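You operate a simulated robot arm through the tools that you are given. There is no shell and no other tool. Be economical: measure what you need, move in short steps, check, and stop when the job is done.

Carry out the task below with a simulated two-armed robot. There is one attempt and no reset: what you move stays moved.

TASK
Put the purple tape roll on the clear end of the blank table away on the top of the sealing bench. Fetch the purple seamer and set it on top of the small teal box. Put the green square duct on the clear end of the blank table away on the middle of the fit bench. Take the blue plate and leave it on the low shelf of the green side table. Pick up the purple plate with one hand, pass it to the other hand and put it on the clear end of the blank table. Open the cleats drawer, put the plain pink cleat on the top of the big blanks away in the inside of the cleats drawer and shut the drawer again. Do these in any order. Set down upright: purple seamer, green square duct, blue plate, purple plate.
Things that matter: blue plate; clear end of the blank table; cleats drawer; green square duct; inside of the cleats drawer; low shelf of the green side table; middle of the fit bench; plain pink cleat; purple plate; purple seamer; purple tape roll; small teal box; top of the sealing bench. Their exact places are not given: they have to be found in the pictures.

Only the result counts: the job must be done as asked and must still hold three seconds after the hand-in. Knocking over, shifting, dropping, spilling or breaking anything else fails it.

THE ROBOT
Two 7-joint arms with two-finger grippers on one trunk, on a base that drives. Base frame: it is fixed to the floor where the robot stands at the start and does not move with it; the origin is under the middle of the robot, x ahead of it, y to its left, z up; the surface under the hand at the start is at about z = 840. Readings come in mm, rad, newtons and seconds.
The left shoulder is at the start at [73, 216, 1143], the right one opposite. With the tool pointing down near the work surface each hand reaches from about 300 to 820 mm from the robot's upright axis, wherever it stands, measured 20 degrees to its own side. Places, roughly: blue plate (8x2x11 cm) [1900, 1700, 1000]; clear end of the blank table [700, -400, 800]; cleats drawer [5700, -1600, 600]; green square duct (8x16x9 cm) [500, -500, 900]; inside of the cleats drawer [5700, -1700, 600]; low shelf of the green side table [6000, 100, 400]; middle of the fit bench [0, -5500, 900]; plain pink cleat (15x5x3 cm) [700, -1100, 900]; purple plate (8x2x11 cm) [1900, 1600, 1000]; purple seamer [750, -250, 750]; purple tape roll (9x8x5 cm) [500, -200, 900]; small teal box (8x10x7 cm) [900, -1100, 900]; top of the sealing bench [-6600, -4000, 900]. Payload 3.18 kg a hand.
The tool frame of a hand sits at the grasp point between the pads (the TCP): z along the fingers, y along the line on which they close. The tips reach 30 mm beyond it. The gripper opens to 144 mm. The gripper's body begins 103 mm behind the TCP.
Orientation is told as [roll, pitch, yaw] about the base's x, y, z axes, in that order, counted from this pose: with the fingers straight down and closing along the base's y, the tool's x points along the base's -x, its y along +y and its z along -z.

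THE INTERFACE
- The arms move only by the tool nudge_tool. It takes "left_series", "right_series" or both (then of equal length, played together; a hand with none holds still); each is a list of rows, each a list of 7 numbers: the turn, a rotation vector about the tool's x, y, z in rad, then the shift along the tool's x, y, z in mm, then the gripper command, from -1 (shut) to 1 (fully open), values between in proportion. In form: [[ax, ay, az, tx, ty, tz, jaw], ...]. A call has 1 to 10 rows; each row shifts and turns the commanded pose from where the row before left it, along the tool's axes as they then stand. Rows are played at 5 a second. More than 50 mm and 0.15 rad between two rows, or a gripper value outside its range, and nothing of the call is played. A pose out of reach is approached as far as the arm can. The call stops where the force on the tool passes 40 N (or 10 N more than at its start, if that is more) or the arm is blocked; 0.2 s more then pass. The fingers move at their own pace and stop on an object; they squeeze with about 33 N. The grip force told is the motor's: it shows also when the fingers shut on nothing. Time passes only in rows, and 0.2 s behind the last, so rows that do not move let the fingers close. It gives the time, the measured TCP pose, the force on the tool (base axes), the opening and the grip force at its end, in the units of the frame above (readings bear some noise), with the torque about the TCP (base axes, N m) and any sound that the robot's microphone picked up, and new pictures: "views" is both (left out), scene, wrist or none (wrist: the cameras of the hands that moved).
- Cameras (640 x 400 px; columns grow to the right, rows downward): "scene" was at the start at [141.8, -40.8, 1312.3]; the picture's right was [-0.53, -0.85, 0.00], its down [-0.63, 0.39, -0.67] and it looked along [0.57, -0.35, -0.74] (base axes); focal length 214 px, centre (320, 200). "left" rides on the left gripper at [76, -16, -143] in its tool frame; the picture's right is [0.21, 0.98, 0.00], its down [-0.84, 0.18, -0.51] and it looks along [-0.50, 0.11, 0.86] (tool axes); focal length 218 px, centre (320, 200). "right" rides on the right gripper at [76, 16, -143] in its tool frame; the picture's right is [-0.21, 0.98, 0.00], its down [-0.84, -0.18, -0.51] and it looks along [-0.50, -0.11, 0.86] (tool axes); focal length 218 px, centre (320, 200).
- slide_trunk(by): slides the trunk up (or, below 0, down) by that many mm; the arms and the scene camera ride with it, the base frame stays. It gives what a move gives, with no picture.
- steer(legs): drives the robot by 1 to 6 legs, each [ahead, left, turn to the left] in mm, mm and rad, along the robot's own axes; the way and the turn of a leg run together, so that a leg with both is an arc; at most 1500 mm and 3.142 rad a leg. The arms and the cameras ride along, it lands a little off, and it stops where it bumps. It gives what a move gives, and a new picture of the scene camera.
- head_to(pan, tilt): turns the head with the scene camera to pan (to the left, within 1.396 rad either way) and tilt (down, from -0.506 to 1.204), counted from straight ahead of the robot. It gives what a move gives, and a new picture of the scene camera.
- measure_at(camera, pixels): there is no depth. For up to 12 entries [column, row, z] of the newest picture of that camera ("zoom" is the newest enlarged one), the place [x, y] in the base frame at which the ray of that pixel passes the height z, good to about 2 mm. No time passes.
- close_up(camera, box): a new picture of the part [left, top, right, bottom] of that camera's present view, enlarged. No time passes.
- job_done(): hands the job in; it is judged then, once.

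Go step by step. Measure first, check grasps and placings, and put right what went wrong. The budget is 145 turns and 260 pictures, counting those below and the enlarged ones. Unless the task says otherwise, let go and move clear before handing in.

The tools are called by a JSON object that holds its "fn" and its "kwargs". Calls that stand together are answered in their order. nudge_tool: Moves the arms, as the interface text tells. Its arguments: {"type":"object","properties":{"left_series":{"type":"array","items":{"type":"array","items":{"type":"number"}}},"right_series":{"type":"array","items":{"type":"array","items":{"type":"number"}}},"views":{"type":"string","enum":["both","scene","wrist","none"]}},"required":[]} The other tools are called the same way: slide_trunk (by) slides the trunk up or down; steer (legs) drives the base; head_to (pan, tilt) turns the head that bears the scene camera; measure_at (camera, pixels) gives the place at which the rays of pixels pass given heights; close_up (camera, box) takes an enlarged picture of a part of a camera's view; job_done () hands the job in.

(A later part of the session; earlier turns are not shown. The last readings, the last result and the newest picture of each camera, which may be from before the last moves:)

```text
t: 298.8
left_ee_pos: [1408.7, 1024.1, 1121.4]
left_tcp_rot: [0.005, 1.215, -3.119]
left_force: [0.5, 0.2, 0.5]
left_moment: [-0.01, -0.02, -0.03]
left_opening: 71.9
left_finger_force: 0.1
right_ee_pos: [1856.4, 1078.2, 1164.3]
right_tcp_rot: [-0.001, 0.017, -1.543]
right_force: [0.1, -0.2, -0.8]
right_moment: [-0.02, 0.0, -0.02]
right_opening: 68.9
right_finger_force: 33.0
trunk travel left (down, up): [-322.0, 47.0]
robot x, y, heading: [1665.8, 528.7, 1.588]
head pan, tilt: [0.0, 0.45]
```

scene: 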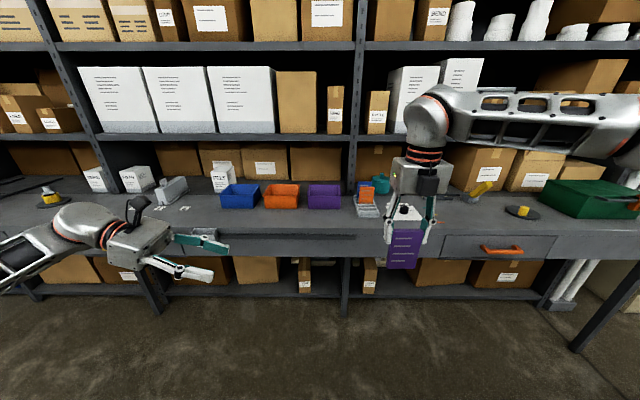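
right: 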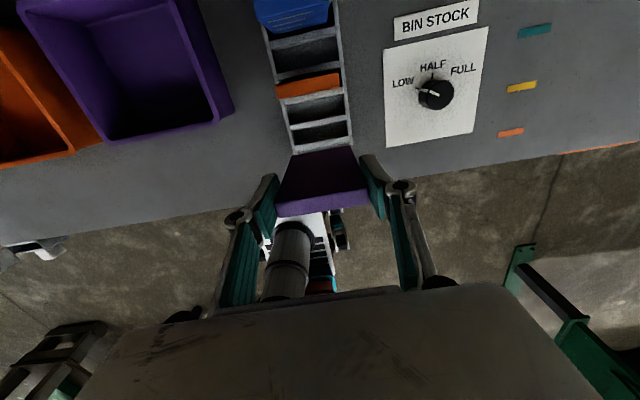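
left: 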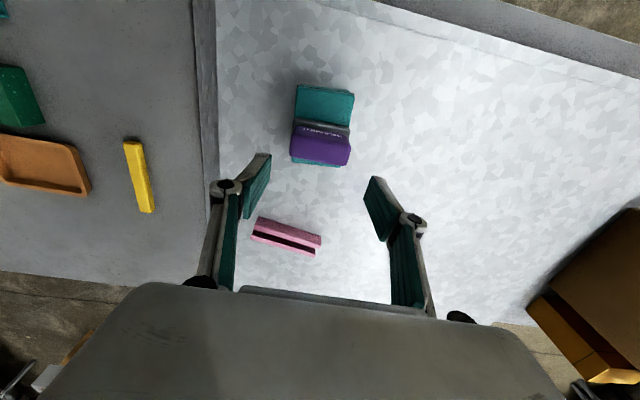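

The left hand now points right, slightly down, jaws closing fore-aft. Moving it to a pre-grasp spot left of the plate at (1700,1078,1085).

{"fn": "nudge_tool", "kwargs": {"left_series": [[0, 0, 0, 9.5, -7, 40.8, 0], [0, 0, 0, 9.5, -7, 40.8, 0], [0, 0, 0, 9.5, -7, 40.8, 0], [0, 0, 0, 9.5, -7, 40.8, 0], [0, 0, 0, 9.5, -7, 40.8, 0], [0, 0, 0, 9.5, -7, 40.8, 0], [0, 0, 0, 9.5, -7, 40.8, 0]], "views": "both"}}

```text
t: 300.4
left_ee_pos: [1700.6, 1080.6, 1083.6]
left_tcp_rot: [0.006, 1.214, -3.12]
left_force: [0.1, 0.6, -0.8]
left_moment: [0.0, -0.01, 0.0]
left_opening: 72.0
left_finger_force: 0.0
right_ee_pos: [1858.4, 1078.5, 1163.6]
right_tcp_rot: [-0.005, 0.017, -1.544]
right_force: [0.4, -0.5, -0.6]
right_moment: [-0.04, 0.04, -0.02]
right_opening: 68.6
right_finger_force: 33.2
trunk travel left (down, up): [-322.0, 47.0]
robot x, y, heading: [1665.6, 525.2, 1.587]
head pan, tilt: [0.0, 0.45]
```

scene: 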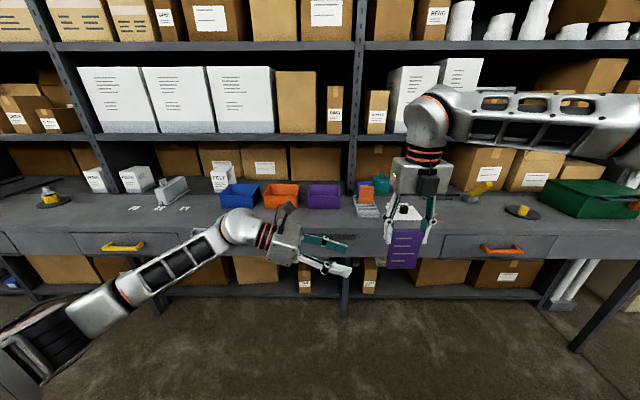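
left: 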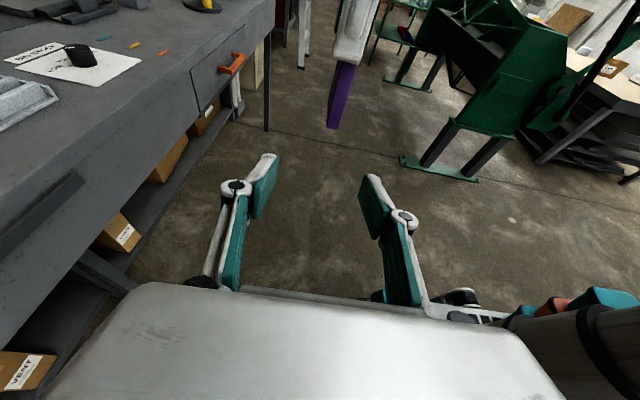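

The plate's edge (340,95) lies between the fingers' line. Advancing 146 mm to straddle its lower part.

{"fn": "nudge_tool", "kwargs": {"left_series": [[0, 0, 0, 12.5, 1.9, 34.3, 0], [0, 0, 0, 12.5, 1.9, 34.3, 0], [0, 0, 0, 12.5, 1.9, 34.3, 0], [0, 0, 0, 12.5, 1.9, 34.3, 0]], "views": "both"}}

{"fn": "close_up", "kwargs": {"camera": "scene", "box": [300, 160, 460, 300]}}

```text
t: 301.4
left_ee_pos: [1848.5, 1072.3, 1083.7]
left_tcp_rot: [0.006, 1.213, -3.122]
left_force: [-0.4, -0.2, 0.3]
left_moment: [0.0, 0.01, -0.01]
left_opening: 71.9
left_finger_force: 0.1
right_ee_pos: [1857.7, 1078.5, 1164.6]
right_tcp_rot: [-0.002, 0.018, -1.542]
right_force: [-0.2, -0.7, -0.4]
right_moment: [-0.02, 0.01, 0.01]
right_opening: 68.9
right_finger_force: 32.7
trunk travel left (down, up): [-322.0, 47.0]
robot x, y, heading: [1665.8, 528.3, 1.588]
head pan, tilt: [0.0, 0.45]
```

scene: 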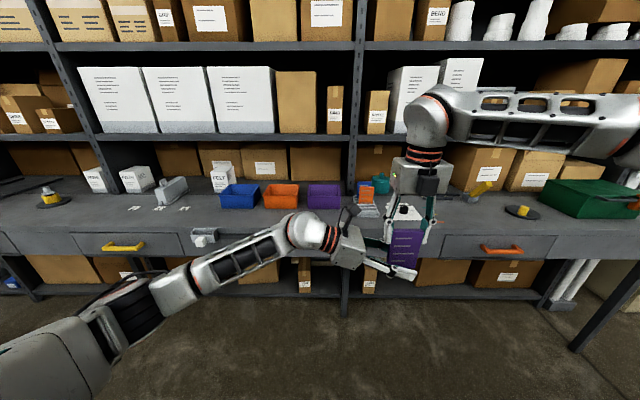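
left: 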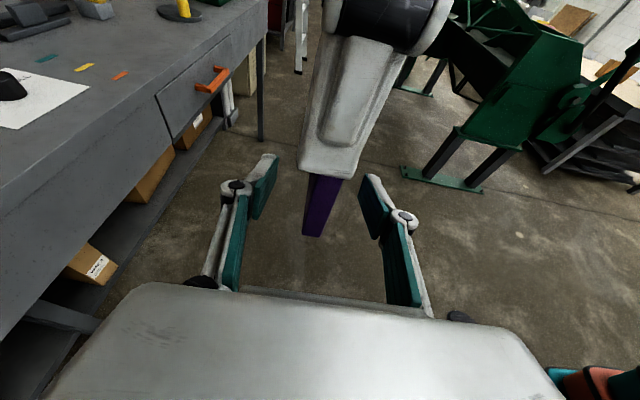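

```text
2.86 times, centred on (380, 230) of scene
```

zoom: 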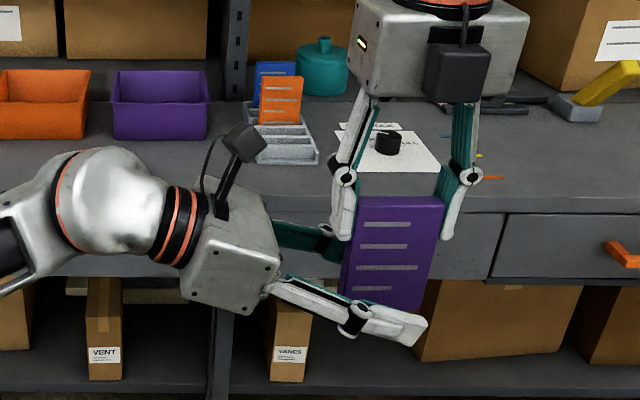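

The left fingers straddle the plate's lower part (plate at col 305–340, bottom at row 237). Closing the left hand.

{"fn": "nudge_tool", "kwargs": {"left_series": [[0, 0, 0, 0, 0, 0, -0.4], [0, 0, 0, 0, 0, 0, -1], [0, 0, 0, 0, 0, 0, -1], [0, 0, 0, 0, 0, 0, -1]], "views": "wrist"}}

```text
t: 302.4
left_ee_pos: [1847.1, 1072.4, 1082.4]
left_tcp_rot: [0.004, 1.213, -3.122]
left_force: [3.3, 4.4, 0.1]
left_moment: [-0.04, 0.1, 0.13]
left_opening: 14.0
left_finger_force: 32.9
right_ee_pos: [1856.7, 1078.4, 1163.0]
right_tcp_rot: [-0.001, 0.016, -1.542]
right_force: [-3.1, -4.1, -0.1]
right_moment: [-0.24, 0.16, -0.12]
right_opening: 68.8
right_finger_force: 33.1
trunk travel left (down, up): [-322.0, 47.0]
robot x, y, heading: [1663.0, 526.4, 1.582]
head pan, tilt: [0.0, 0.45]
```

left: 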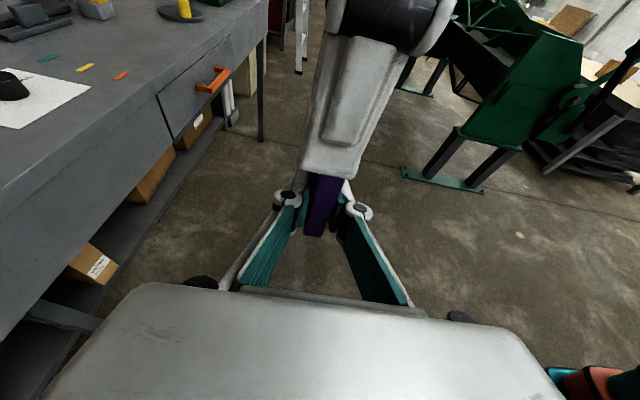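

The left hand holds the plate (14 mm thick). Opening the right hand and raising it away.

{"fn": "nudge_tool", "kwargs": {"right_series": [[0, 0, 0, 0, 0, 0, 0.4], [0, 0, 0, 0, 0, 0, 0.4], [0, 0, 0, 0, 0, -25, 0.4], [0, 0, 0, 0, 0, -30, 0.4], [0, 0, 0, 0, 15, -25, 0.4], [0, 0, 0, 0, 40, 0, 0.4], [0, 0, 0, 0, 40, 0, 0.4]], "views": "both"}}

```text
t: 304.0
left_ee_pos: [1847.3, 1071.3, 1083.1]
left_tcp_rot: [0.001, 1.215, -3.125]
left_force: [0.5, 0.4, -0.4]
left_moment: [0.0, 0.03, 0.04]
left_opening: 14.0
left_finger_force: 32.7
right_ee_pos: [1955.1, 1076.6, 1236.3]
right_tcp_rot: [-0.001, 0.018, -1.544]
right_force: [0.0, 0.0, 0.2]
right_moment: [0.01, 0.01, 0.0]
right_opening: 100.5
right_finger_force: 0.0
right hand out of reach, approached as far as the arm can: row 4
trunk travel left (down, up): [-322.0, 47.0]
robot x, y, heading: [1665.1, 528.6, 1.586]
head pan, tilt: [0.0, 0.45]
```

scene: 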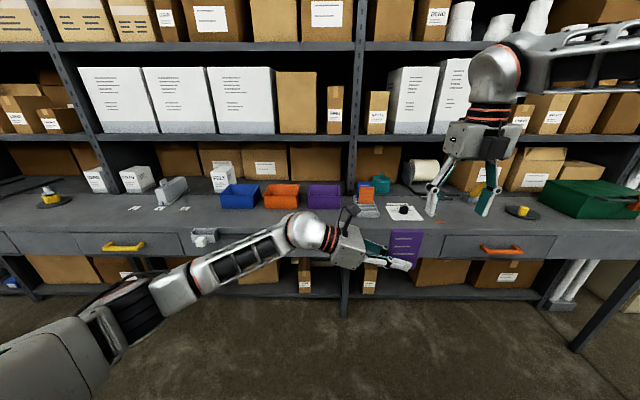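
right: 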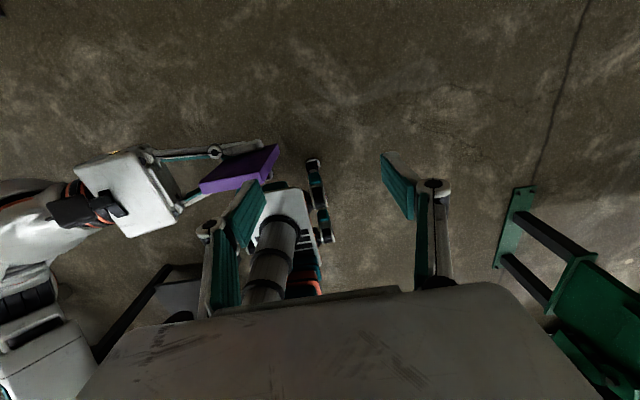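

Handover done: the left hand alone holds purple. Next the right hand fetches blue: retract the left to the left, tilt the right hand forward 0.6 rad (to stay clear of the upper shelf), and drive in.

{"fn": "nudge_tool", "kwargs": {"left_series": [[0, 0, 0, -14.3, 0, -39.2, -1], [0, 0, 0, -14.3, 0, -39.2, -1], [0, 0, 0, -14.3, 0, -39.2, -1], [0, 0, 0, -14.3, 0, -39.2, -1], [0, 0, 0, -14.3, 0, -39.2, -1], [0, 0, 0, -14.3, 0, -39.2, -1], [0, 0, 0, 0, 0, 0, -1]], "right_series": [[0, 0.148, 0, 0, 0, 0, 0.5], [0, 0.148, 0, 0, 0, 0, 0.5], [0, 0.148, 0, 0, 0, 0, 0.5], [0, 0.148, 0, 0, 0, 0, 0.5], [0, 0, 0, -18.6, -25, 27.7, 0.5], [0, 0, 0, -18.6, -25, 27.7, 0.5], [0, 0, 0, -18.6, -25, 27.7, 0.5]], "views": "none"}}

{"fn": "steer", "kwargs": {"legs": [[440, 0, 0]]}}

{"fn": "nudge_tool", "kwargs": {"right_series": [[0, 0, 0, 0, 0, 0, 0.5]], "views": "wrist"}}

```text
t: 305.6
left_ee_pos: [1594.3, 1067.8, 1086.2]
left_tcp_rot: [0.008, 1.212, -3.121]
left_force: [-1.1, 1.2, 0.6]
left_moment: [-0.02, -0.01, -0.05]
left_opening: 14.0
left_finger_force: 33.2
right_ee_pos: [1878.6, 1080.9, 1131.1]
right_tcp_rot: [-0.005, 0.607, -1.548]
right_force: [0.1, 0.7, 0.0]
right_moment: [-0.03, -0.01, 0.0]
right_opening: 107.9
right_finger_force: 0.0
trunk travel left (down, up): [-322.0, 47.0]
robot x, y, heading: [1662.1, 525.0, 1.58]
head pan, tilt: [0.0, 0.45]
```

```text
t: 308.3
left_ee_pos: [1584.2, 1516.8, 1085.3]
left_tcp_rot: [0.006, 1.213, -3.114]
left_force: [0.5, 0.7, -0.8]
left_moment: [0.01, -0.03, 0.0]
left_opening: 14.1
left_finger_force: 33.3
right_ee_pos: [1868.3, 1532.1, 1132.8]
right_tcp_rot: [-0.003, 0.609, -1.539]
right_force: [-0.4, 0.4, 0.8]
right_moment: [-0.02, -0.02, -0.02]
right_opening: 108.0
right_finger_force: 0.0
trunk travel left (down, up): [-322.0, 47.0]
robot x, y, heading: [1657.2, 973.4, 1.593]
head pan, tilt: [0.0, 0.45]
```

scene: 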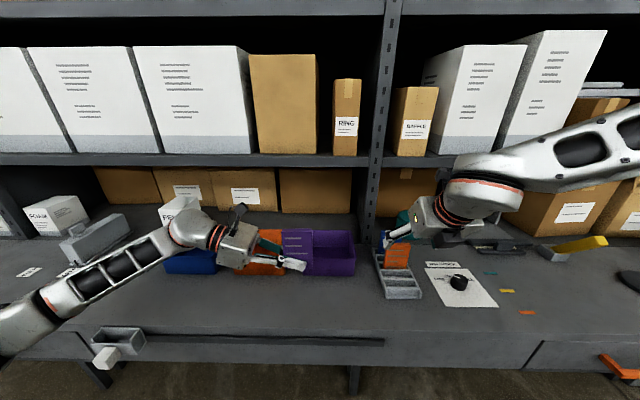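

```text
t: 308.7
left_ee_pos: [1584.6, 1516.3, 1084.7]
left_tcp_rot: [0.004, 1.214, -3.115]
left_force: [-0.2, 0.1, -0.6]
left_moment: [-0.04, 0.0, 0.0]
left_opening: 14.2
left_finger_force: 33.2
right_ee_pos: [1869.2, 1530.4, 1132.2]
right_tcp_rot: [-0.002, 0.609, -1.539]
right_force: [-0.1, -0.6, -0.3]
right_moment: [-0.01, -0.01, 0.0]
right_opening: 107.9
right_finger_force: 0.0
trunk travel left (down, up): [-322.0, 47.0]
robot x, y, heading: [1657.9, 975.9, 1.591]
head pan, tilt: [0.0, 0.45]
```

right: 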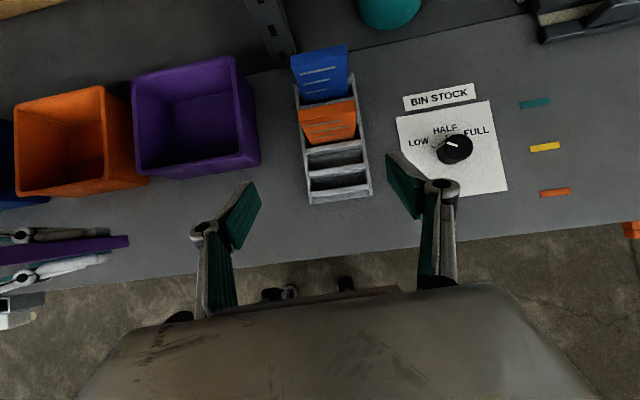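

Blue's top edge shows at (291,60)–(348,47). Measuring it and orange's top at z 1048.

{"fn": "close_up", "kwargs": {"camera": "right", "box": [270, 30, 390, 210]}}

{"fn": "measure_at", "kwargs": {"camera": "right", "pixels": [[291, 57, 1048], [347, 45, 1048], [292, 70, 1048], [349, 58, 1048], [301, 112, 1048], [355, 100, 1048], [306, 203, 945], [373, 193, 945]]}}

```text
2.22 times, centred on (330, 120) of right
```

zoom: 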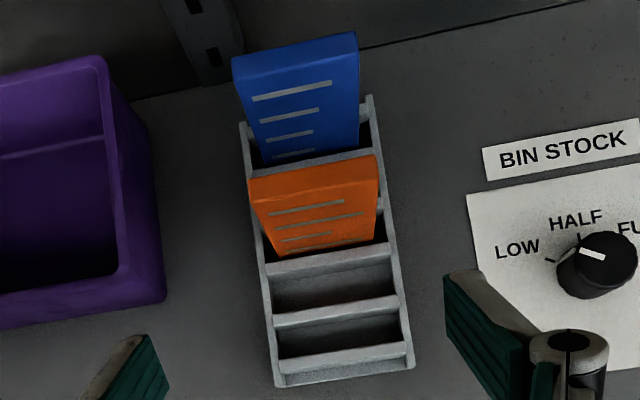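

```text
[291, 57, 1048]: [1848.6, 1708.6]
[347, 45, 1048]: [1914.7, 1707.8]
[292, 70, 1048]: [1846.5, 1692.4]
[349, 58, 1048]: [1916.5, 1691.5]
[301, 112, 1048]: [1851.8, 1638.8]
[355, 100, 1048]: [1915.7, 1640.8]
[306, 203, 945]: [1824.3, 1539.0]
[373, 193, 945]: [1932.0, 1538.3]
```

Blue's top centre is at (1881,1702,1048). Moving forward at height, then down, and closing; the opening will tell (≈69 mm expected).

{"fn": "nudge_tool", "kwargs": {"right_series": [[0, 0, 0, 35.2, 4.4, 24.5, 0.6], [0, 0, 0, 35.2, 4.4, 24.5, 0.6], [0, 0, 0, 35.2, 4.4, 24.5, 0.6], [0, 0, 0, 35.2, 4.4, 24.5, 0.6], [0, 0, 0, -13.5, 0, 19.3, 0.6], [0, 0, 0, -20, 0, 28.5, 0.6], [0, 0, 0, -20, 0, 28.5, 0.6]], "views": "both"}}

```text
t: 310.3
left_ee_pos: [1583.9, 1515.3, 1084.5]
left_tcp_rot: [0.005, 1.213, -3.118]
left_force: [1.0, 0.2, -0.5]
left_moment: [-0.02, 0.05, -0.02]
left_opening: 13.8
left_finger_force: 32.7
right_ee_pos: [1880.9, 1701.0, 1040.3]
right_tcp_rot: [-0.003, 0.611, -1.537]
right_force: [0.5, 0.9, 0.1]
right_moment: [0.0, 0.02, 0.01]
right_opening: 115.2
right_finger_force: 0.0
trunk travel left (down, up): [-322.0, 47.0]
robot x, y, heading: [1658.5, 974.0, 1.584]
head pan, tilt: [0.0, 0.45]
```

scene: 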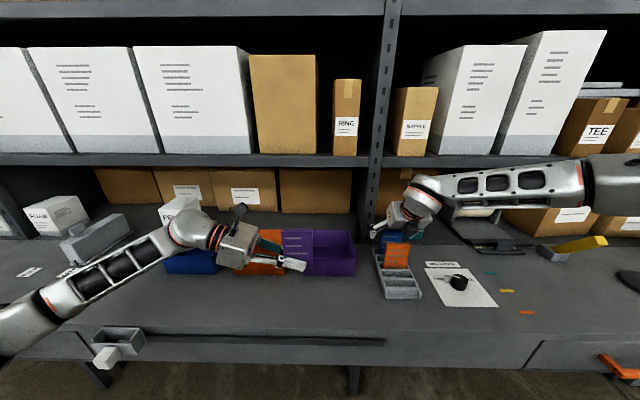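
right: 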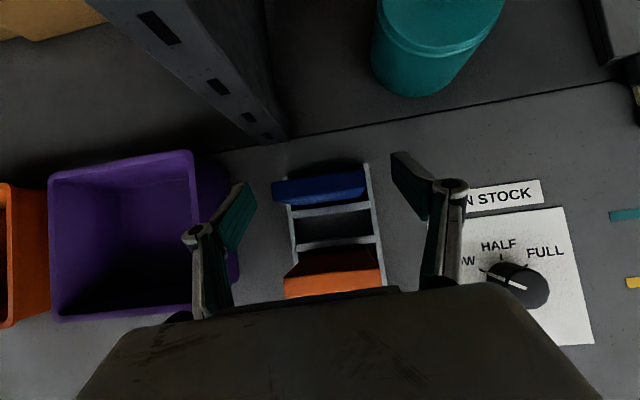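

Blue sits between the fingers at the TCP row. Closing, lifting 115 mm, then backing away.

{"fn": "nudge_tool", "kwargs": {"right_series": [[0, 0, 0, 0, 0, 0, -1], [0, 0, 0, 0, 0, 0, -1], [0, 0, 0, 0, 0, 0, -1], [0, 0, 0, 17, 0, -24.6, -1], [0, 0, 0, 17, 0, -24.6, -1], [0, 0, 0, 17, 0, -24.6, -1], [0, 0, 0, 17, 0, -24.6, -1]], "views": "none"}}

{"fn": "steer", "kwargs": {"legs": [[-430, 0, 0]]}}

```text
t: 311.9
left_ee_pos: [1584.4, 1516.0, 1085.6]
left_tcp_rot: [0.004, 1.212, -3.117]
left_force: [0.5, -0.6, -0.7]
left_moment: [0.01, 0.03, 0.02]
left_opening: 13.9
left_finger_force: 33.0
right_ee_pos: [1879.7, 1699.8, 1158.7]
right_tcp_rot: [-0.001, 0.608, -1.538]
right_force: [0.3, 0.5, 0.1]
right_moment: [0.0, -0.02, -0.03]
right_opening: 69.0
right_finger_force: 32.8
trunk travel left (down, up): [-322.0, 47.0]
robot x, y, heading: [1657.3, 978.2, 1.59]
head pan, tilt: [0.0, 0.45]
```

```text
t: 314.5
left_ee_pos: [1590.7, 1088.4, 1085.4]
left_tcp_rot: [0.003, 1.213, -3.117]
left_force: [0.0, -0.6, 0.1]
left_moment: [0.01, 0.02, 0.04]
left_opening: 14.0
left_finger_force: 32.2
right_ee_pos: [1887.7, 1274.7, 1158.8]
right_tcp_rot: [-0.002, 0.611, -1.536]
right_force: [0.9, -1.3, -0.8]
right_moment: [0.02, 0.01, -0.02]
right_opening: 68.7
right_finger_force: 33.6
trunk travel left (down, up): [-322.0, 47.0]
robot x, y, heading: [1666.2, 547.4, 1.591]
head pan, tilt: [0.0, 0.45]
```

scene: 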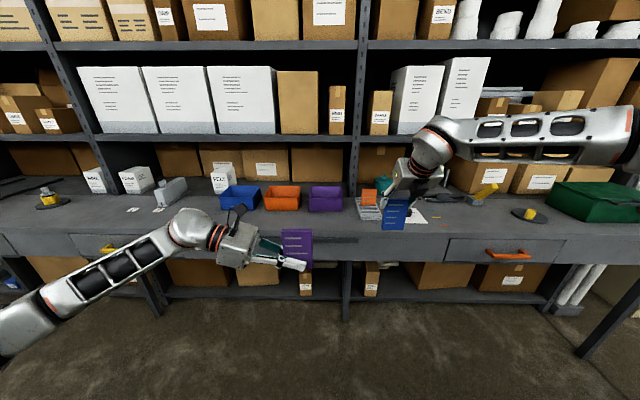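

Both plates are held. Now to the table's near side: strafe left along the aisle, turn to heading 0, and look before entering the corridor.

{"fn": "steer", "kwargs": {"legs": [[0, 750, -0.02], [0, 750, 0], [0, 0, -1.571]]}}

{"fn": "head_to", "kwargs": {"pan": -0.6, "tilt": 0.6}}

```text
t: 331.9
left_ee_pos: [706.2, 613.4, 1085.6]
left_tcp_rot: [0.005, 1.213, 1.615]
left_force: [0.3, 0.4, -0.3]
left_moment: [0.02, 0.0, 0.06]
left_opening: 13.8
left_finger_force: 33.0
right_ee_pos: [896.4, 319.3, 1157.4]
right_tcp_rot: [-0.002, 0.607, -3.089]
right_force: [0.8, 0.3, 0.0]
right_moment: [-0.02, 0.02, 0.0]
right_opening: 68.9
right_finger_force: 32.7
trunk travel left (down, up): [-322.0, 47.0]
robot x, y, heading: [167.3, 532.1, 0.033]
head pan, tilt: [0.0, 0.45]
```

scene: 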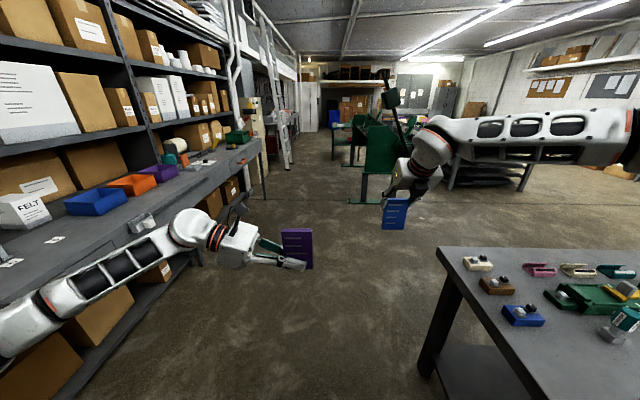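

```text
t: 332.9
left_ee_pos: [707.1, 613.0, 1086.0]
left_tcp_rot: [0.005, 1.214, 1.615]
left_force: [-0.1, -0.2, -0.7]
left_moment: [0.0, 0.01, -0.04]
left_opening: 14.0
left_finger_force: 32.8
right_ee_pos: [896.4, 319.1, 1157.3]
right_tcp_rot: [-0.001, 0.609, -3.091]
right_force: [-0.7, 1.0, -1.3]
right_moment: [-0.01, 0.01, 0.0]
right_opening: 68.4
right_finger_force: 33.0
trunk travel left (down, up): [-322.0, 47.0]
robot x, y, heading: [169.9, 530.2, 0.037]
head pan, tilt: [-0.6, 0.6]
```

scene: 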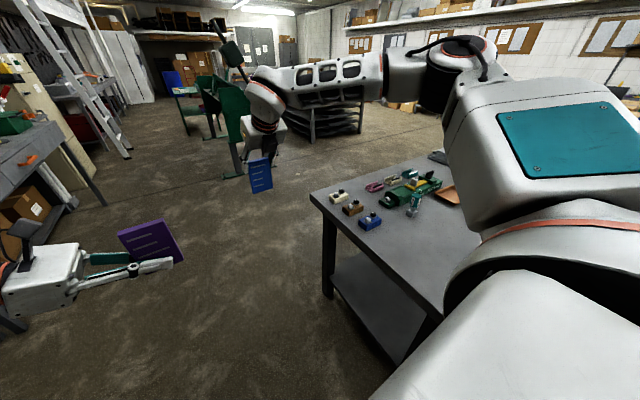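

Clear. Moving back to x≈−20 and strafing right into the corridor to y≈−300.

{"fn": "steer", "kwargs": {"legs": [[-185, 0, -0.035], [0, -830, 0]]}}

{"fn": "head_to", "kwargs": {"pan": 0.0, "tilt": 0.8}}

```text
t: 341.6
left_ee_pos: [534.3, -225.1, 1085.4]
left_tcp_rot: [0.006, 1.213, 1.591]
left_force: [0.3, 0.1, -0.7]
left_moment: [0.02, 0.01, -0.01]
left_opening: 14.0
left_finger_force: 32.5
right_ee_pos: [717.6, -522.4, 1157.8]
right_tcp_rot: [-0.001, 0.61, -3.115]
right_force: [0.1, 0.5, -0.9]
right_moment: [-0.02, 0.0, -0.02]
right_opening: 68.7
right_finger_force: 33.0
trunk travel left (down, up): [-322.0, 47.0]
robot x, y, heading: [-6.7, -297.1, 0.012]
head pan, tilt: [-0.6, 0.6]
```

scene: 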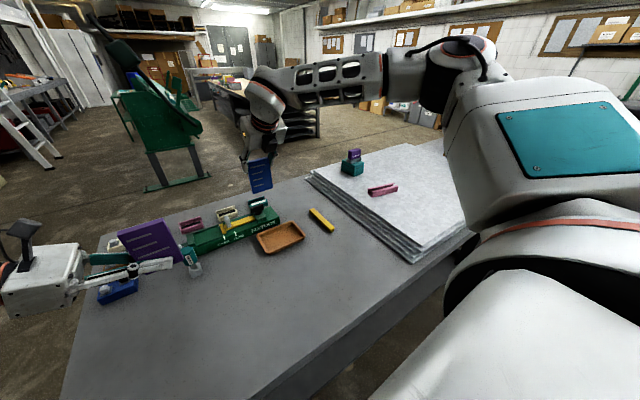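

```text
t: 342.6
left_ee_pos: [534.2, -224.3, 1085.5]
left_tcp_rot: [0.005, 1.214, 1.59]
left_force: [0.0, 0.0, -0.3]
left_moment: [-0.01, -0.02, 0.02]
left_opening: 14.1
left_finger_force: 32.9
right_ee_pos: [716.7, -522.0, 1157.5]
right_tcp_rot: [-0.003, 0.61, -3.117]
right_force: [-0.1, -1.0, 0.0]
right_moment: [-0.02, -0.01, 0.01]
right_opening: 68.6
right_finger_force: 32.9
trunk travel left (down, up): [-322.0, 47.0]
robot x, y, heading: [-6.5, -297.2, 0.014]
head pan, tilt: [0.0, 0.799]
```

scene: 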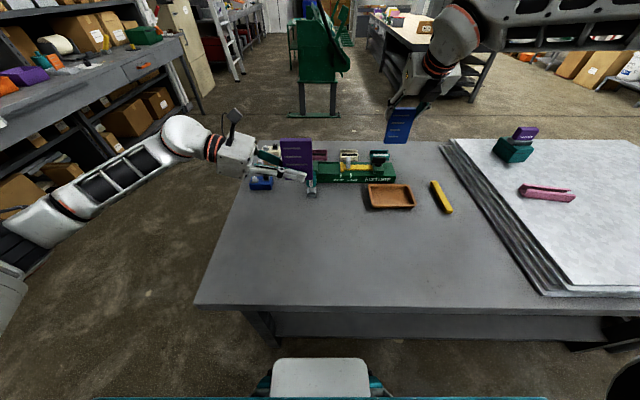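

The near end of the table is empty. Shifting the plate to about (560,−300), lowering the trunk 100 mm and then the left hand toward the table.

{"fn": "nudge_tool", "kwargs": {"left_series": [[0, 0, 0, 12.2, -13, 32.8, -1], [0, 0, 0, 12.2, -13, 32.8, -1]], "views": "none"}}

{"fn": "slide_trunk", "kwargs": {"by": -100}}

{"fn": "nudge_tool", "kwargs": {"left_series": [[0, 0, 0, -28, 0, 10.5, -1], [0, 0, 0, -28, 0, 10.5, -1], [0, 0, 0, -28, 0, 10.5, -1]], "views": "both"}}

```text
t: 343.2
left_ee_pos: [557.6, -295.2, 1086.8]
left_tcp_rot: [0.008, 1.214, 1.594]
left_force: [-0.5, -0.5, -1.0]
left_moment: [0.0, 0.0, -0.04]
left_opening: 14.0
left_finger_force: 33.0
right_ee_pos: [717.2, -522.9, 1157.7]
right_tcp_rot: [-0.005, 0.61, -3.115]
right_force: [-0.1, -0.3, -0.7]
right_moment: [0.01, -0.03, -0.02]
right_opening: 69.0
right_finger_force: 32.9
trunk travel left (down, up): [-322.0, 47.0]
robot x, y, heading: [-8.1, -293.7, 0.009]
head pan, tilt: [0.0, 0.799]
```

```text
t: 344.5
left_ee_pos: [560.0, -294.1, 986.8]
left_tcp_rot: [-0.002, 1.213, 1.587]
left_force: [-0.6, -0.2, -1.1]
left_moment: [0.04, -0.02, 0.04]
left_opening: 14.0
left_finger_force: 33.4
right_ee_pos: [715.6, -522.0, 1060.7]
right_tcp_rot: [-0.004, 0.612, -3.114]
right_force: [-1.0, -0.3, -0.6]
right_moment: [-0.01, 0.0, -0.02]
right_opening: 68.8
right_finger_force: 33.2
trunk travel left (down, up): [-222.0, 147.0]
robot x, y, heading: [-6.4, -293.8, 0.016]
head pan, tilt: [0.0, 0.799]
```

```text
t: 345.3
left_ee_pos: [558.7, -295.2, 895.5]
left_tcp_rot: [0.001, 1.213, 1.587]
left_force: [0.5, 0.2, -0.9]
left_moment: [-0.01, 0.0, -0.01]
left_opening: 14.1
left_finger_force: 32.9
right_ee_pos: [716.4, -522.4, 1058.3]
right_tcp_rot: [-0.001, 0.607, -3.113]
right_force: [-1.3, -0.1, -0.6]
right_moment: [0.02, 0.0, 0.01]
right_opening: 68.9
right_finger_force: 33.1
trunk travel left (down, up): [-222.0, 147.0]
robot x, y, heading: [-4.2, -294.8, 0.018]
head pan, tilt: [0.0, 0.799]
```

scene: 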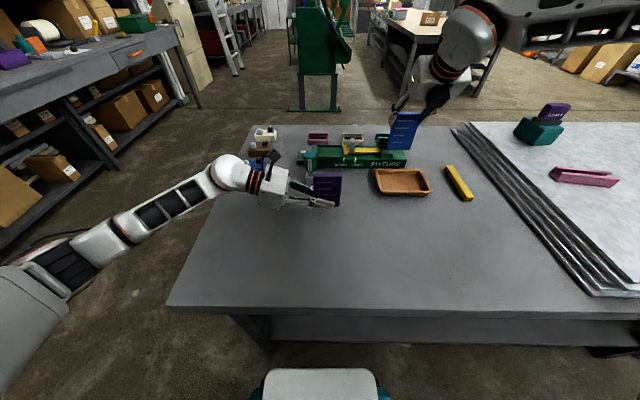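
left: 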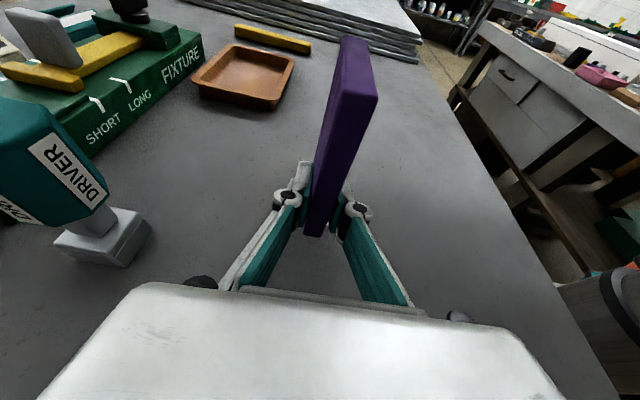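

The plate hovers over clear table. Zooming on it to verify it's vertical before touching down.

{"fn": "close_up", "kwargs": {"camera": "scene", "box": [260, 150, 380, 225]}}

{"fn": "measure_at", "kwargs": {"camera": "left", "pixels": [[312, 236, 840], [312, 236, 870], [345, 40, 950], [377, 98, 970]]}}

```text
5.33 times, centred on (320, 188) of scene
```

zoom: 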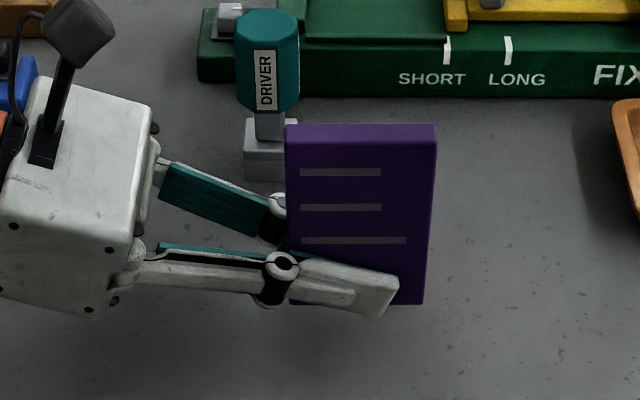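

```text
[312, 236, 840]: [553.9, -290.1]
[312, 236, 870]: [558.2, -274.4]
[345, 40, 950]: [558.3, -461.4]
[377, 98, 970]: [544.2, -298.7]
```

The plate is upright. Lowering to contact in small rows.

{"fn": "nudge_tool", "kwargs": {"left_series": [[0, 0, 0, -11.2, 0, 4.2, -1], [0, 0, 0, -4.7, 0, 1.75, -1], [0, 0, 0, -2.8, 0, 1.05, -1], [0, 0, 0, -2.8, 0, 1.05, -1], [0, 0, 0, -2.8, 0, 1.05, -1], [0, 0, 0, -1.9, 0, 0.7, -1], [0, 0, 0, -1.9, 0, 0.7, -1]], "views": "none"}}

{"fn": "close_up", "kwargs": {"camera": "scene", "box": [260, 150, 380, 225]}}

```text
t: 346.9
left_ee_pos: [560.1, -294.4, 864.6]
left_tcp_rot: [0.007, 1.212, 1.593]
left_force: [0.2, 0.0, 0.4]
left_moment: [0.0, -0.03, 0.01]
left_opening: 14.2
left_finger_force: 32.7
right_ee_pos: [716.6, -522.8, 1058.6]
right_tcp_rot: [-0.003, 0.608, -3.113]
right_force: [-0.9, -0.7, -1.1]
right_moment: [0.05, 0.0, 0.01]
right_opening: 68.8
right_finger_force: 33.4
trunk travel left (down, up): [-222.0, 147.0]
robot x, y, heading: [-8.9, -294.7, 0.019]
head pan, tilt: [0.0, 0.799]
```

```text
5.33 times, centred on (320, 188) of scene
```

zoom: 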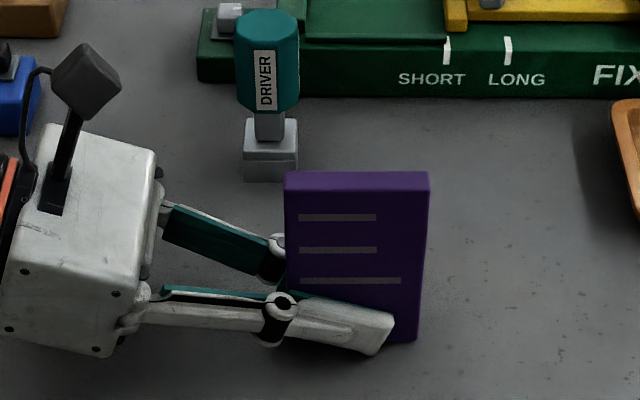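

Very close now (fingertip near z 843). A few 1 mm rows to touch.

{"fn": "nudge_tool", "kwargs": {"left_series": [[0, 0, 0, -0.94, 0, 0.35, -1], [0, 0, 0, -0.94, 0, 0.35, -1], [0, 0, 0, -0.94, 0, 0.35, -1], [0, 0, 0, -0.94, 0, 0.35, -1]], "views": "wrist"}}

```text
t: 347.9
left_ee_pos: [558.9, -293.8, 863.1]
left_tcp_rot: [-0.003, 1.214, 1.587]
left_force: [0.6, 1.4, 5.9]
left_moment: [0.16, -0.05, -0.02]
left_opening: 14.1
left_finger_force: 32.7
right_ee_pos: [716.0, -522.7, 1058.2]
right_tcp_rot: [-0.002, 0.609, -3.115]
right_force: [0.0, 0.6, -0.4]
right_moment: [0.05, -0.01, -0.01]
right_opening: 68.8
right_finger_force: 32.7
trunk travel left (down, up): [-222.0, 147.0]
robot x, y, heading: [-8.7, -290.9, 0.01]
head pan, tilt: [0.0, 0.799]
```

left: 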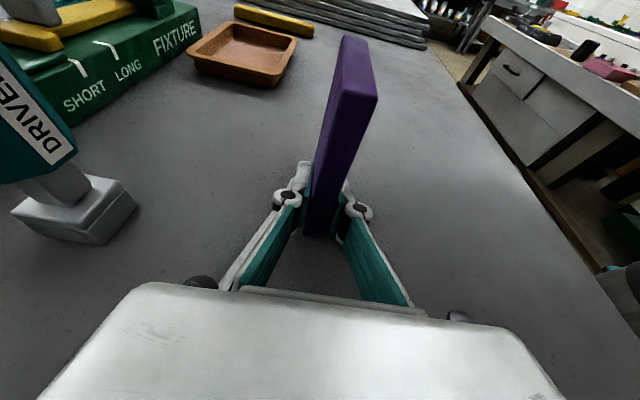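

Contact (≈7 N), by the plate's bottom edge. Pressing 1 mm more, opening gently, and withdrawing along the fingers.

{"fn": "nudge_tool", "kwargs": {"left_series": [[0, 0, 0, -0.94, 0, 0.35, -1], [0, 0, 0, 0, 0, 0, -0.74], [0, 0, 0, 0, 0, 0, -0.6], [0, 0, 0, 0, 0, 0, -0.2], [0, 0, 0, 0, 0, 0, -0.2], [0, 0, 0, 0, 0, -20, -0.2], [0, 0, 0, 0, 0, -40, -0.2], [0, 0, 0, 0, 0, -40, -0.2], [0, 0, 0, 0, 0, -40, -0.2]], "views": "both"}}

```text
t: 349.9
left_ee_pos: [557.0, -163.5, 908.7]
left_tcp_rot: [0.002, 1.213, 1.59]
left_force: [-0.6, -0.7, -0.1]
left_moment: [0.0, 0.02, 0.01]
left_opening: 57.4
left_finger_force: 0.1
right_ee_pos: [716.7, -522.2, 1058.6]
right_tcp_rot: [0.0, 0.609, -3.113]
right_force: [-0.5, -0.2, -1.1]
right_moment: [0.0, 0.03, -0.02]
right_opening: 68.6
right_finger_force: 32.8
trunk travel left (down, up): [-222.0, 147.0]
robot x, y, heading: [-5.9, -293.9, 0.012]
head pan, tilt: [0.0, 0.799]
```

scene: 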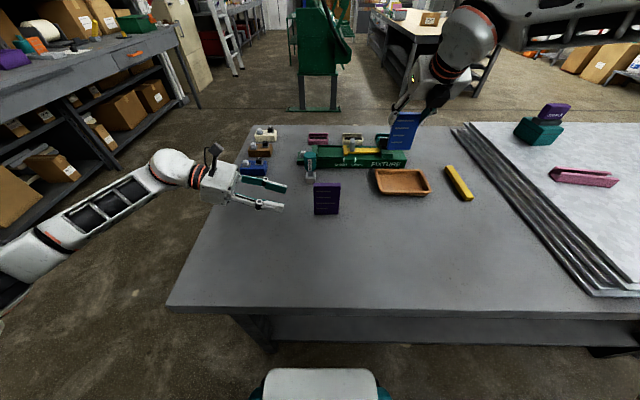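
left: 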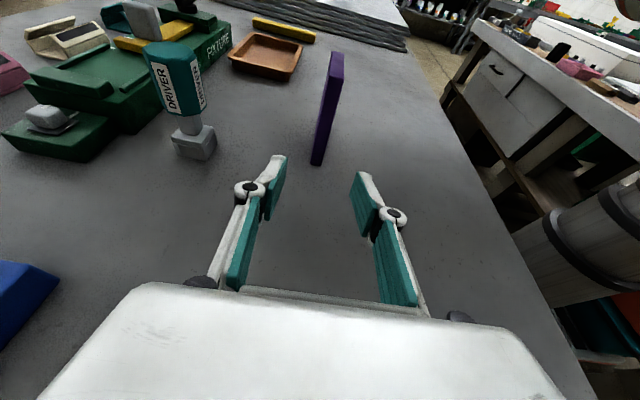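

The purple plate stands upright on the clear end. Now the left hand goes back to vertical (rel. yaw 90°) while rising, for the cleat.

{"fn": "nudge_tool", "kwargs": {"left_series": [[0, -0.149, 0, 14, 0, -5, 0], [0, -0.149, 0, 13, 0, -7, 0], [0, -0.149, 0, 12, 0, -9, 0], [0, -0.149, 0, 10, 0, -11, 0], [0, -0.149, 0, 8.5, 0, -12, 0], [0, -0.149, 0, 6.5, 0, -13, 0], [0, -0.149, 0, 4.5, 0, -14, 0], [0, -0.149, 0.02, 2.5, 0, -15, 0], [0, -0.022, 0.148, 0, 0, -35, 0], [0, 0, 0, 0, 0, -35, 0]], "views": "none"}}

{"fn": "steer", "kwargs": {"legs": [[40, -845, 0]]}}

{"fn": "nudge_tool", "kwargs": {"left_series": [[0, 0, 0, 0, 0, 0, 0]], "views": "wrist"}}

```text
t: 352.1
left_ee_pos: [557.9, -164.0, 1100.5]
left_tcp_rot: [-0.002, -0.005, 1.416]
left_force: [-0.6, -0.6, 0.3]
left_moment: [0.0, 0.01, -0.01]
left_opening: 72.1
left_finger_force: 0.1
right_ee_pos: [716.5, -522.8, 1058.9]
right_tcp_rot: [-0.004, 0.611, -3.116]
right_force: [-0.5, 0.1, -1.0]
right_moment: [0.03, -0.02, 0.02]
right_opening: 68.9
right_finger_force: 32.7
trunk travel left (down, up): [-222.0, 147.0]
robot x, y, heading: [-9.2, -292.8, 0.014]
head pan, tilt: [0.0, 0.799]
```

```text
t: 360.0
left_ee_pos: [607.8, -1021.8, 1099.1]
left_tcp_rot: [-0.003, -0.003, 1.41]
left_force: [-0.8, 0.1, -0.1]
left_moment: [-0.05, 0.01, -0.01]
left_opening: 71.9
left_finger_force: 0.0
right_ee_pos: [762.5, -1382.2, 1058.3]
right_tcp_rot: [0.0, 0.609, -3.125]
right_force: [0.9, -0.1, -1.0]
right_moment: [-0.01, -0.01, -0.01]
right_opening: 68.9
right_finger_force: 32.6
trunk travel left (down, up): [-222.0, 147.0]
robot x, y, heading: [39.2, -1150.3, 0.007]
head pan, tilt: [0.0, 0.799]
```

scene: 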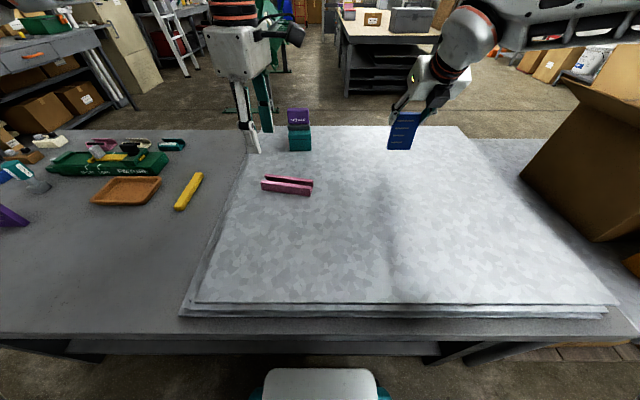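

```text
t: 360.4
left_ee_pos: [606.4, -1022.4, 1100.3]
left_tcp_rot: [-0.003, -0.002, 1.408]
left_force: [-0.3, 0.0, -0.3]
left_moment: [-0.01, 0.0, -0.01]
left_opening: 72.1
left_finger_force: 0.1
right_ee_pos: [761.3, -1381.9, 1058.7]
right_tcp_rot: [-0.001, 0.61, -3.124]
right_force: [0.7, 0.5, -1.0]
right_moment: [0.0, -0.02, -0.01]
right_opening: 68.8
right_finger_force: 33.0
trunk travel left (down, up): [-222.0, 147.0]
robot x, y, heading: [37.4, -1148.3, 0.006]
head pan, tilt: [0.0, 0.799]
```

left: 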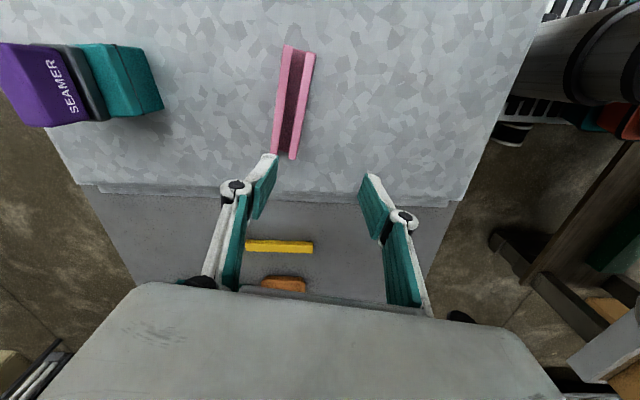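

The cleat shows at corners (283,47), (316,53), (297,159), (271,153) in the left wrist view. Measuring.

{"fn": "measure_at", "kwargs": {"camera": "left", "pixels": [[283, 47, 918], [316, 53, 918], [297, 159, 918], [271, 153, 918], [283, 47, 895], [297, 159, 895]]}}

{"fn": "close_up", "kwargs": {"camera": "scene", "box": [230, 110, 340, 210]}}

{"fn": "measure_at", "kwargs": {"camera": "scene", "pixels": [[261, 190, 890], [310, 196, 890], [313, 186, 890], [265, 175, 918], [313, 179, 918], [311, 187, 918], [262, 181, 918]]}}

```text
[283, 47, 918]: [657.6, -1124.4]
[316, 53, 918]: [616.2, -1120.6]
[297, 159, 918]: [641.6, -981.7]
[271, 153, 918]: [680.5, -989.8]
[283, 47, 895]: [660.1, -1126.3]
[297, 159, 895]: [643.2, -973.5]
```

```text
4.00 times, centred on (285, 160) of scene
```

zoom: 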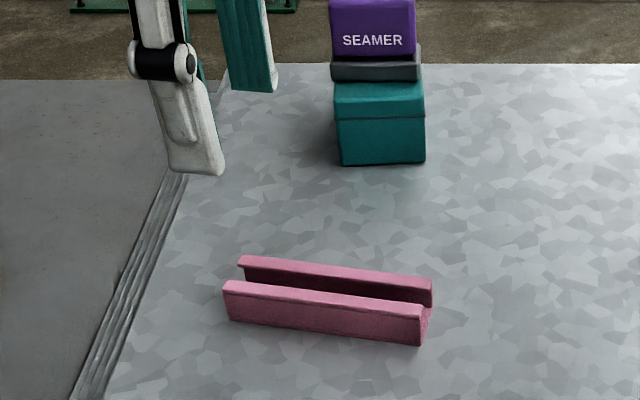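

```text
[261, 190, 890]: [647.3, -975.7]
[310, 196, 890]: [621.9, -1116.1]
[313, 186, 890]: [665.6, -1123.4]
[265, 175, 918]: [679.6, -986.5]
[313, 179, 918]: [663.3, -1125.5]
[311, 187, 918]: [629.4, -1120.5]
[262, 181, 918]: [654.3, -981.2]
```

The cleat centres at (649,−1054), ~43 mm wide. Moving over it and down to TCP 925, then closing and lifting.

{"fn": "nudge_tool", "kwargs": {"left_series": [[0, 0, 0.011, 12.3, -23.8, 10, 0], [0, 0, 0, 12.3, -23.8, 10, 0], [0, 0, 0, 0, 0, 45, 0], [0, 0, 0, 0, 0, 45, 0], [0, 0, 0, 0, 0, 40, 0], [0, 0, 0, 0, 0, 25, 0]], "views": "wrist"}}

```text
t: 361.8
left_ee_pos: [652.0, -1054.7, 924.3]
left_tcp_rot: [-0.005, -0.002, 1.4]
left_force: [0.4, 0.6, 3.9]
left_moment: [0.05, 0.1, -0.07]
left_opening: 72.1
left_finger_force: 0.0
right_ee_pos: [761.3, -1382.9, 1057.3]
right_tcp_rot: [-0.002, 0.61, -3.126]
right_force: [0.2, 0.1, -0.1]
right_moment: [0.01, -0.02, 0.01]
right_opening: 68.7
right_finger_force: 32.5
trunk travel left (down, up): [-222.0, 147.0]
robot x, y, heading: [40.1, -1148.3, 0.005]
head pan, tilt: [0.0, 0.799]
```

left: 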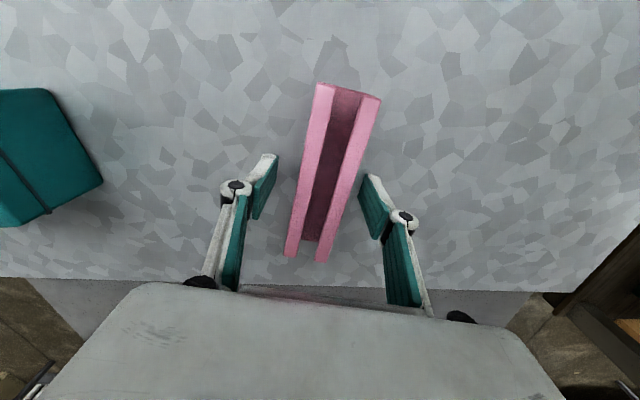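

Fingertips just touch the sheet and the cleat lies between them. Raising 2 mm, closing, lifting.

{"fn": "nudge_tool", "kwargs": {"left_series": [[0, 0, 0, 0, 0, -2, 0], [0, 0, 0, 0, 0, 0, -1], [0, 0, 0, 0, 0, 0, -1], [0, 0, 0, 0, 0, 0, -1], [0, 0, 0, 0, 0, -25, -1], [0, 0, 0, 0, 0, -45, -1], [0, 0, 0, 0, 0, -45, -1], [0, 0, 0, 0, 0, -45, -1]], "views": "wrist"}}

```text
t: 363.6
left_ee_pos: [648.7, -1053.9, 1088.4]
left_tcp_rot: [0.0, -0.001, 1.398]
left_force: [0.3, -0.9, -1.0]
left_moment: [-0.01, -0.05, -0.03]
left_opening: 39.5
left_finger_force: 32.6
right_ee_pos: [760.1, -1382.6, 1059.0]
right_tcp_rot: [-0.004, 0.61, -3.124]
right_force: [0.2, -0.4, -0.2]
right_moment: [0.02, -0.01, -0.03]
right_opening: 68.8
right_finger_force: 32.7
trunk travel left (down, up): [-222.0, 147.0]
robot x, y, heading: [40.4, -1146.6, 0.004]
head pan, tilt: [0.0, 0.799]
```

left: 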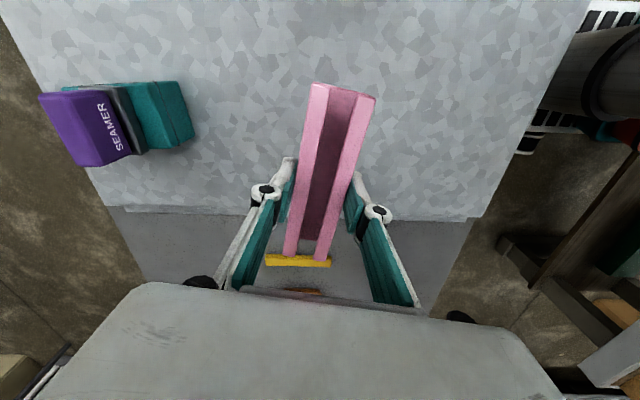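

The pink cleat is held (39.5 mm). Raising the trunk 100 mm for clearance, leaving the corridor by the north end and heading +x.

{"fn": "slide_trunk", "kwargs": {"by": 100}}

{"fn": "steer", "kwargs": {"legs": [[-45, 0, 0], [0, 850, 0], [0, 870, 0], [1450, 0, 0]]}}

{"fn": "head_to", "kwargs": {"pan": -0.3, "tilt": 0.3}}

```text
t: 364.9
left_ee_pos: [650.3, -1054.7, 1184.7]
left_tcp_rot: [-0.001, -0.002, 1.399]
left_force: [-0.1, -0.7, -0.3]
left_moment: [-0.02, 0.03, -0.04]
left_opening: 39.2
left_finger_force: 32.5
right_ee_pos: [761.5, -1382.7, 1157.2]
right_tcp_rot: [-0.002, 0.607, -3.125]
right_force: [0.5, -0.3, -0.2]
right_moment: [0.0, 0.01, 0.0]
right_opening: 68.7
right_finger_force: 32.9
trunk travel left (down, up): [-322.0, 47.0]
robot x, y, heading: [41.0, -1147.7, 0.003]
head pan, tilt: [0.0, 0.799]
```

```text
t: 387.5
left_ee_pos: [2009.2, 687.8, 1186.4]
left_tcp_rot: [-0.001, -0.001, 1.406]
left_force: [-0.2, 0.8, -0.5]
left_moment: [0.0, -0.02, 0.0]
left_opening: 39.3
left_finger_force: 33.2
right_ee_pos: [2122.4, 359.6, 1157.2]
right_tcp_rot: [-0.001, 0.609, -3.115]
right_force: [-0.4, 0.1, -0.5]
right_moment: [-0.06, 0.02, 0.04]
right_opening: 69.0
right_finger_force: 33.2
trunk travel left (down, up): [-322.0, 47.0]
robot x, y, heading: [1400.6, 588.2, 0.011]
head pan, tilt: [0.0, 0.799]
```

scene: 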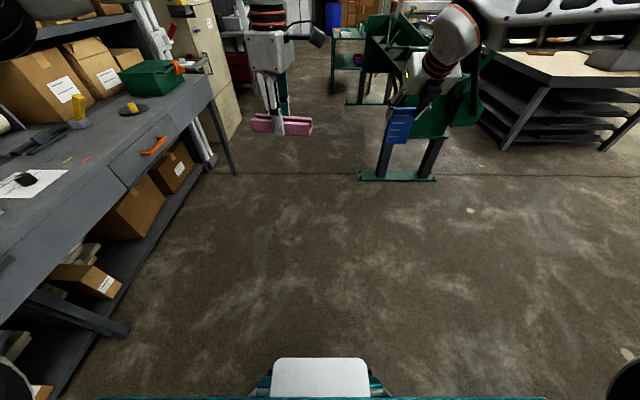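

```text
t: 388.5
left_ee_pos: [2009.5, 687.5, 1187.3]
left_tcp_rot: [-0.002, -0.002, 1.407]
left_force: [0.3, 0.1, 0.4]
left_moment: [0.02, 0.02, -0.01]
left_opening: 39.4
left_finger_force: 32.6
right_ee_pos: [2123.3, 359.4, 1158.0]
right_tcp_rot: [-0.002, 0.609, -3.116]
right_force: [0.5, 0.1, -1.3]
right_moment: [-0.01, -0.01, 0.03]
right_opening: 69.0
right_finger_force: 33.5
trunk travel left (down, up): [-322.0, 47.0]
robot x, y, heading: [1398.8, 587.6, 0.014]
head pan, tilt: [-0.3, 0.3]
```

scene: 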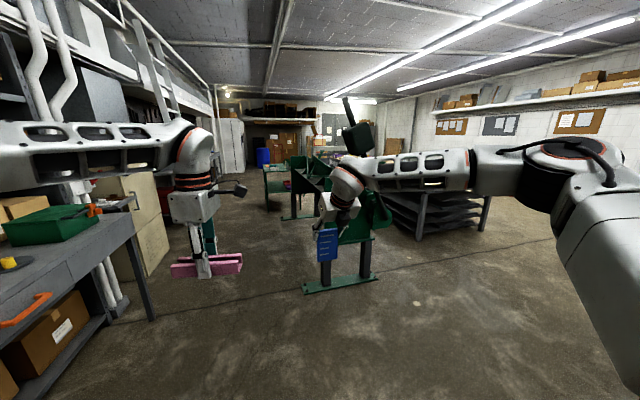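

The green side table appears behind the green machine at (275,185). Measuring the machine's base and the table before driving on.

{"fn": "measure_at", "kwargs": {"camera": "scene", "pixels": [[304, 292, 0], [378, 275, 0], [268, 208, 0], [292, 218, 0], [265, 168, 700], [155, 318, 0], [165, 230, 0], [320, 212, 0]]}}

{"fn": "close_up", "kwargs": {"camera": "scene", "box": [200, 110, 440, 250]}}

```text
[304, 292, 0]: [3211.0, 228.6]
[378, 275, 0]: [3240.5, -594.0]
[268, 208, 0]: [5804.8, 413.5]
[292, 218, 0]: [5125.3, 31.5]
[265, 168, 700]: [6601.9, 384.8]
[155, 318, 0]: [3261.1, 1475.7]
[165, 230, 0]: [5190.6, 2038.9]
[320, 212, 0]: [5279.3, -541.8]
```

```text
2.67 times, centred on (320, 180) of scene
```

zoom: 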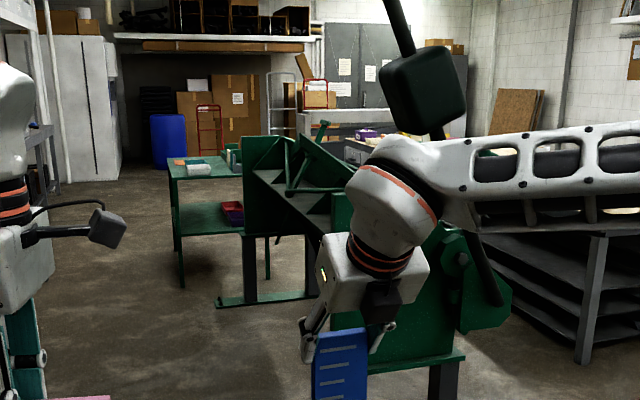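

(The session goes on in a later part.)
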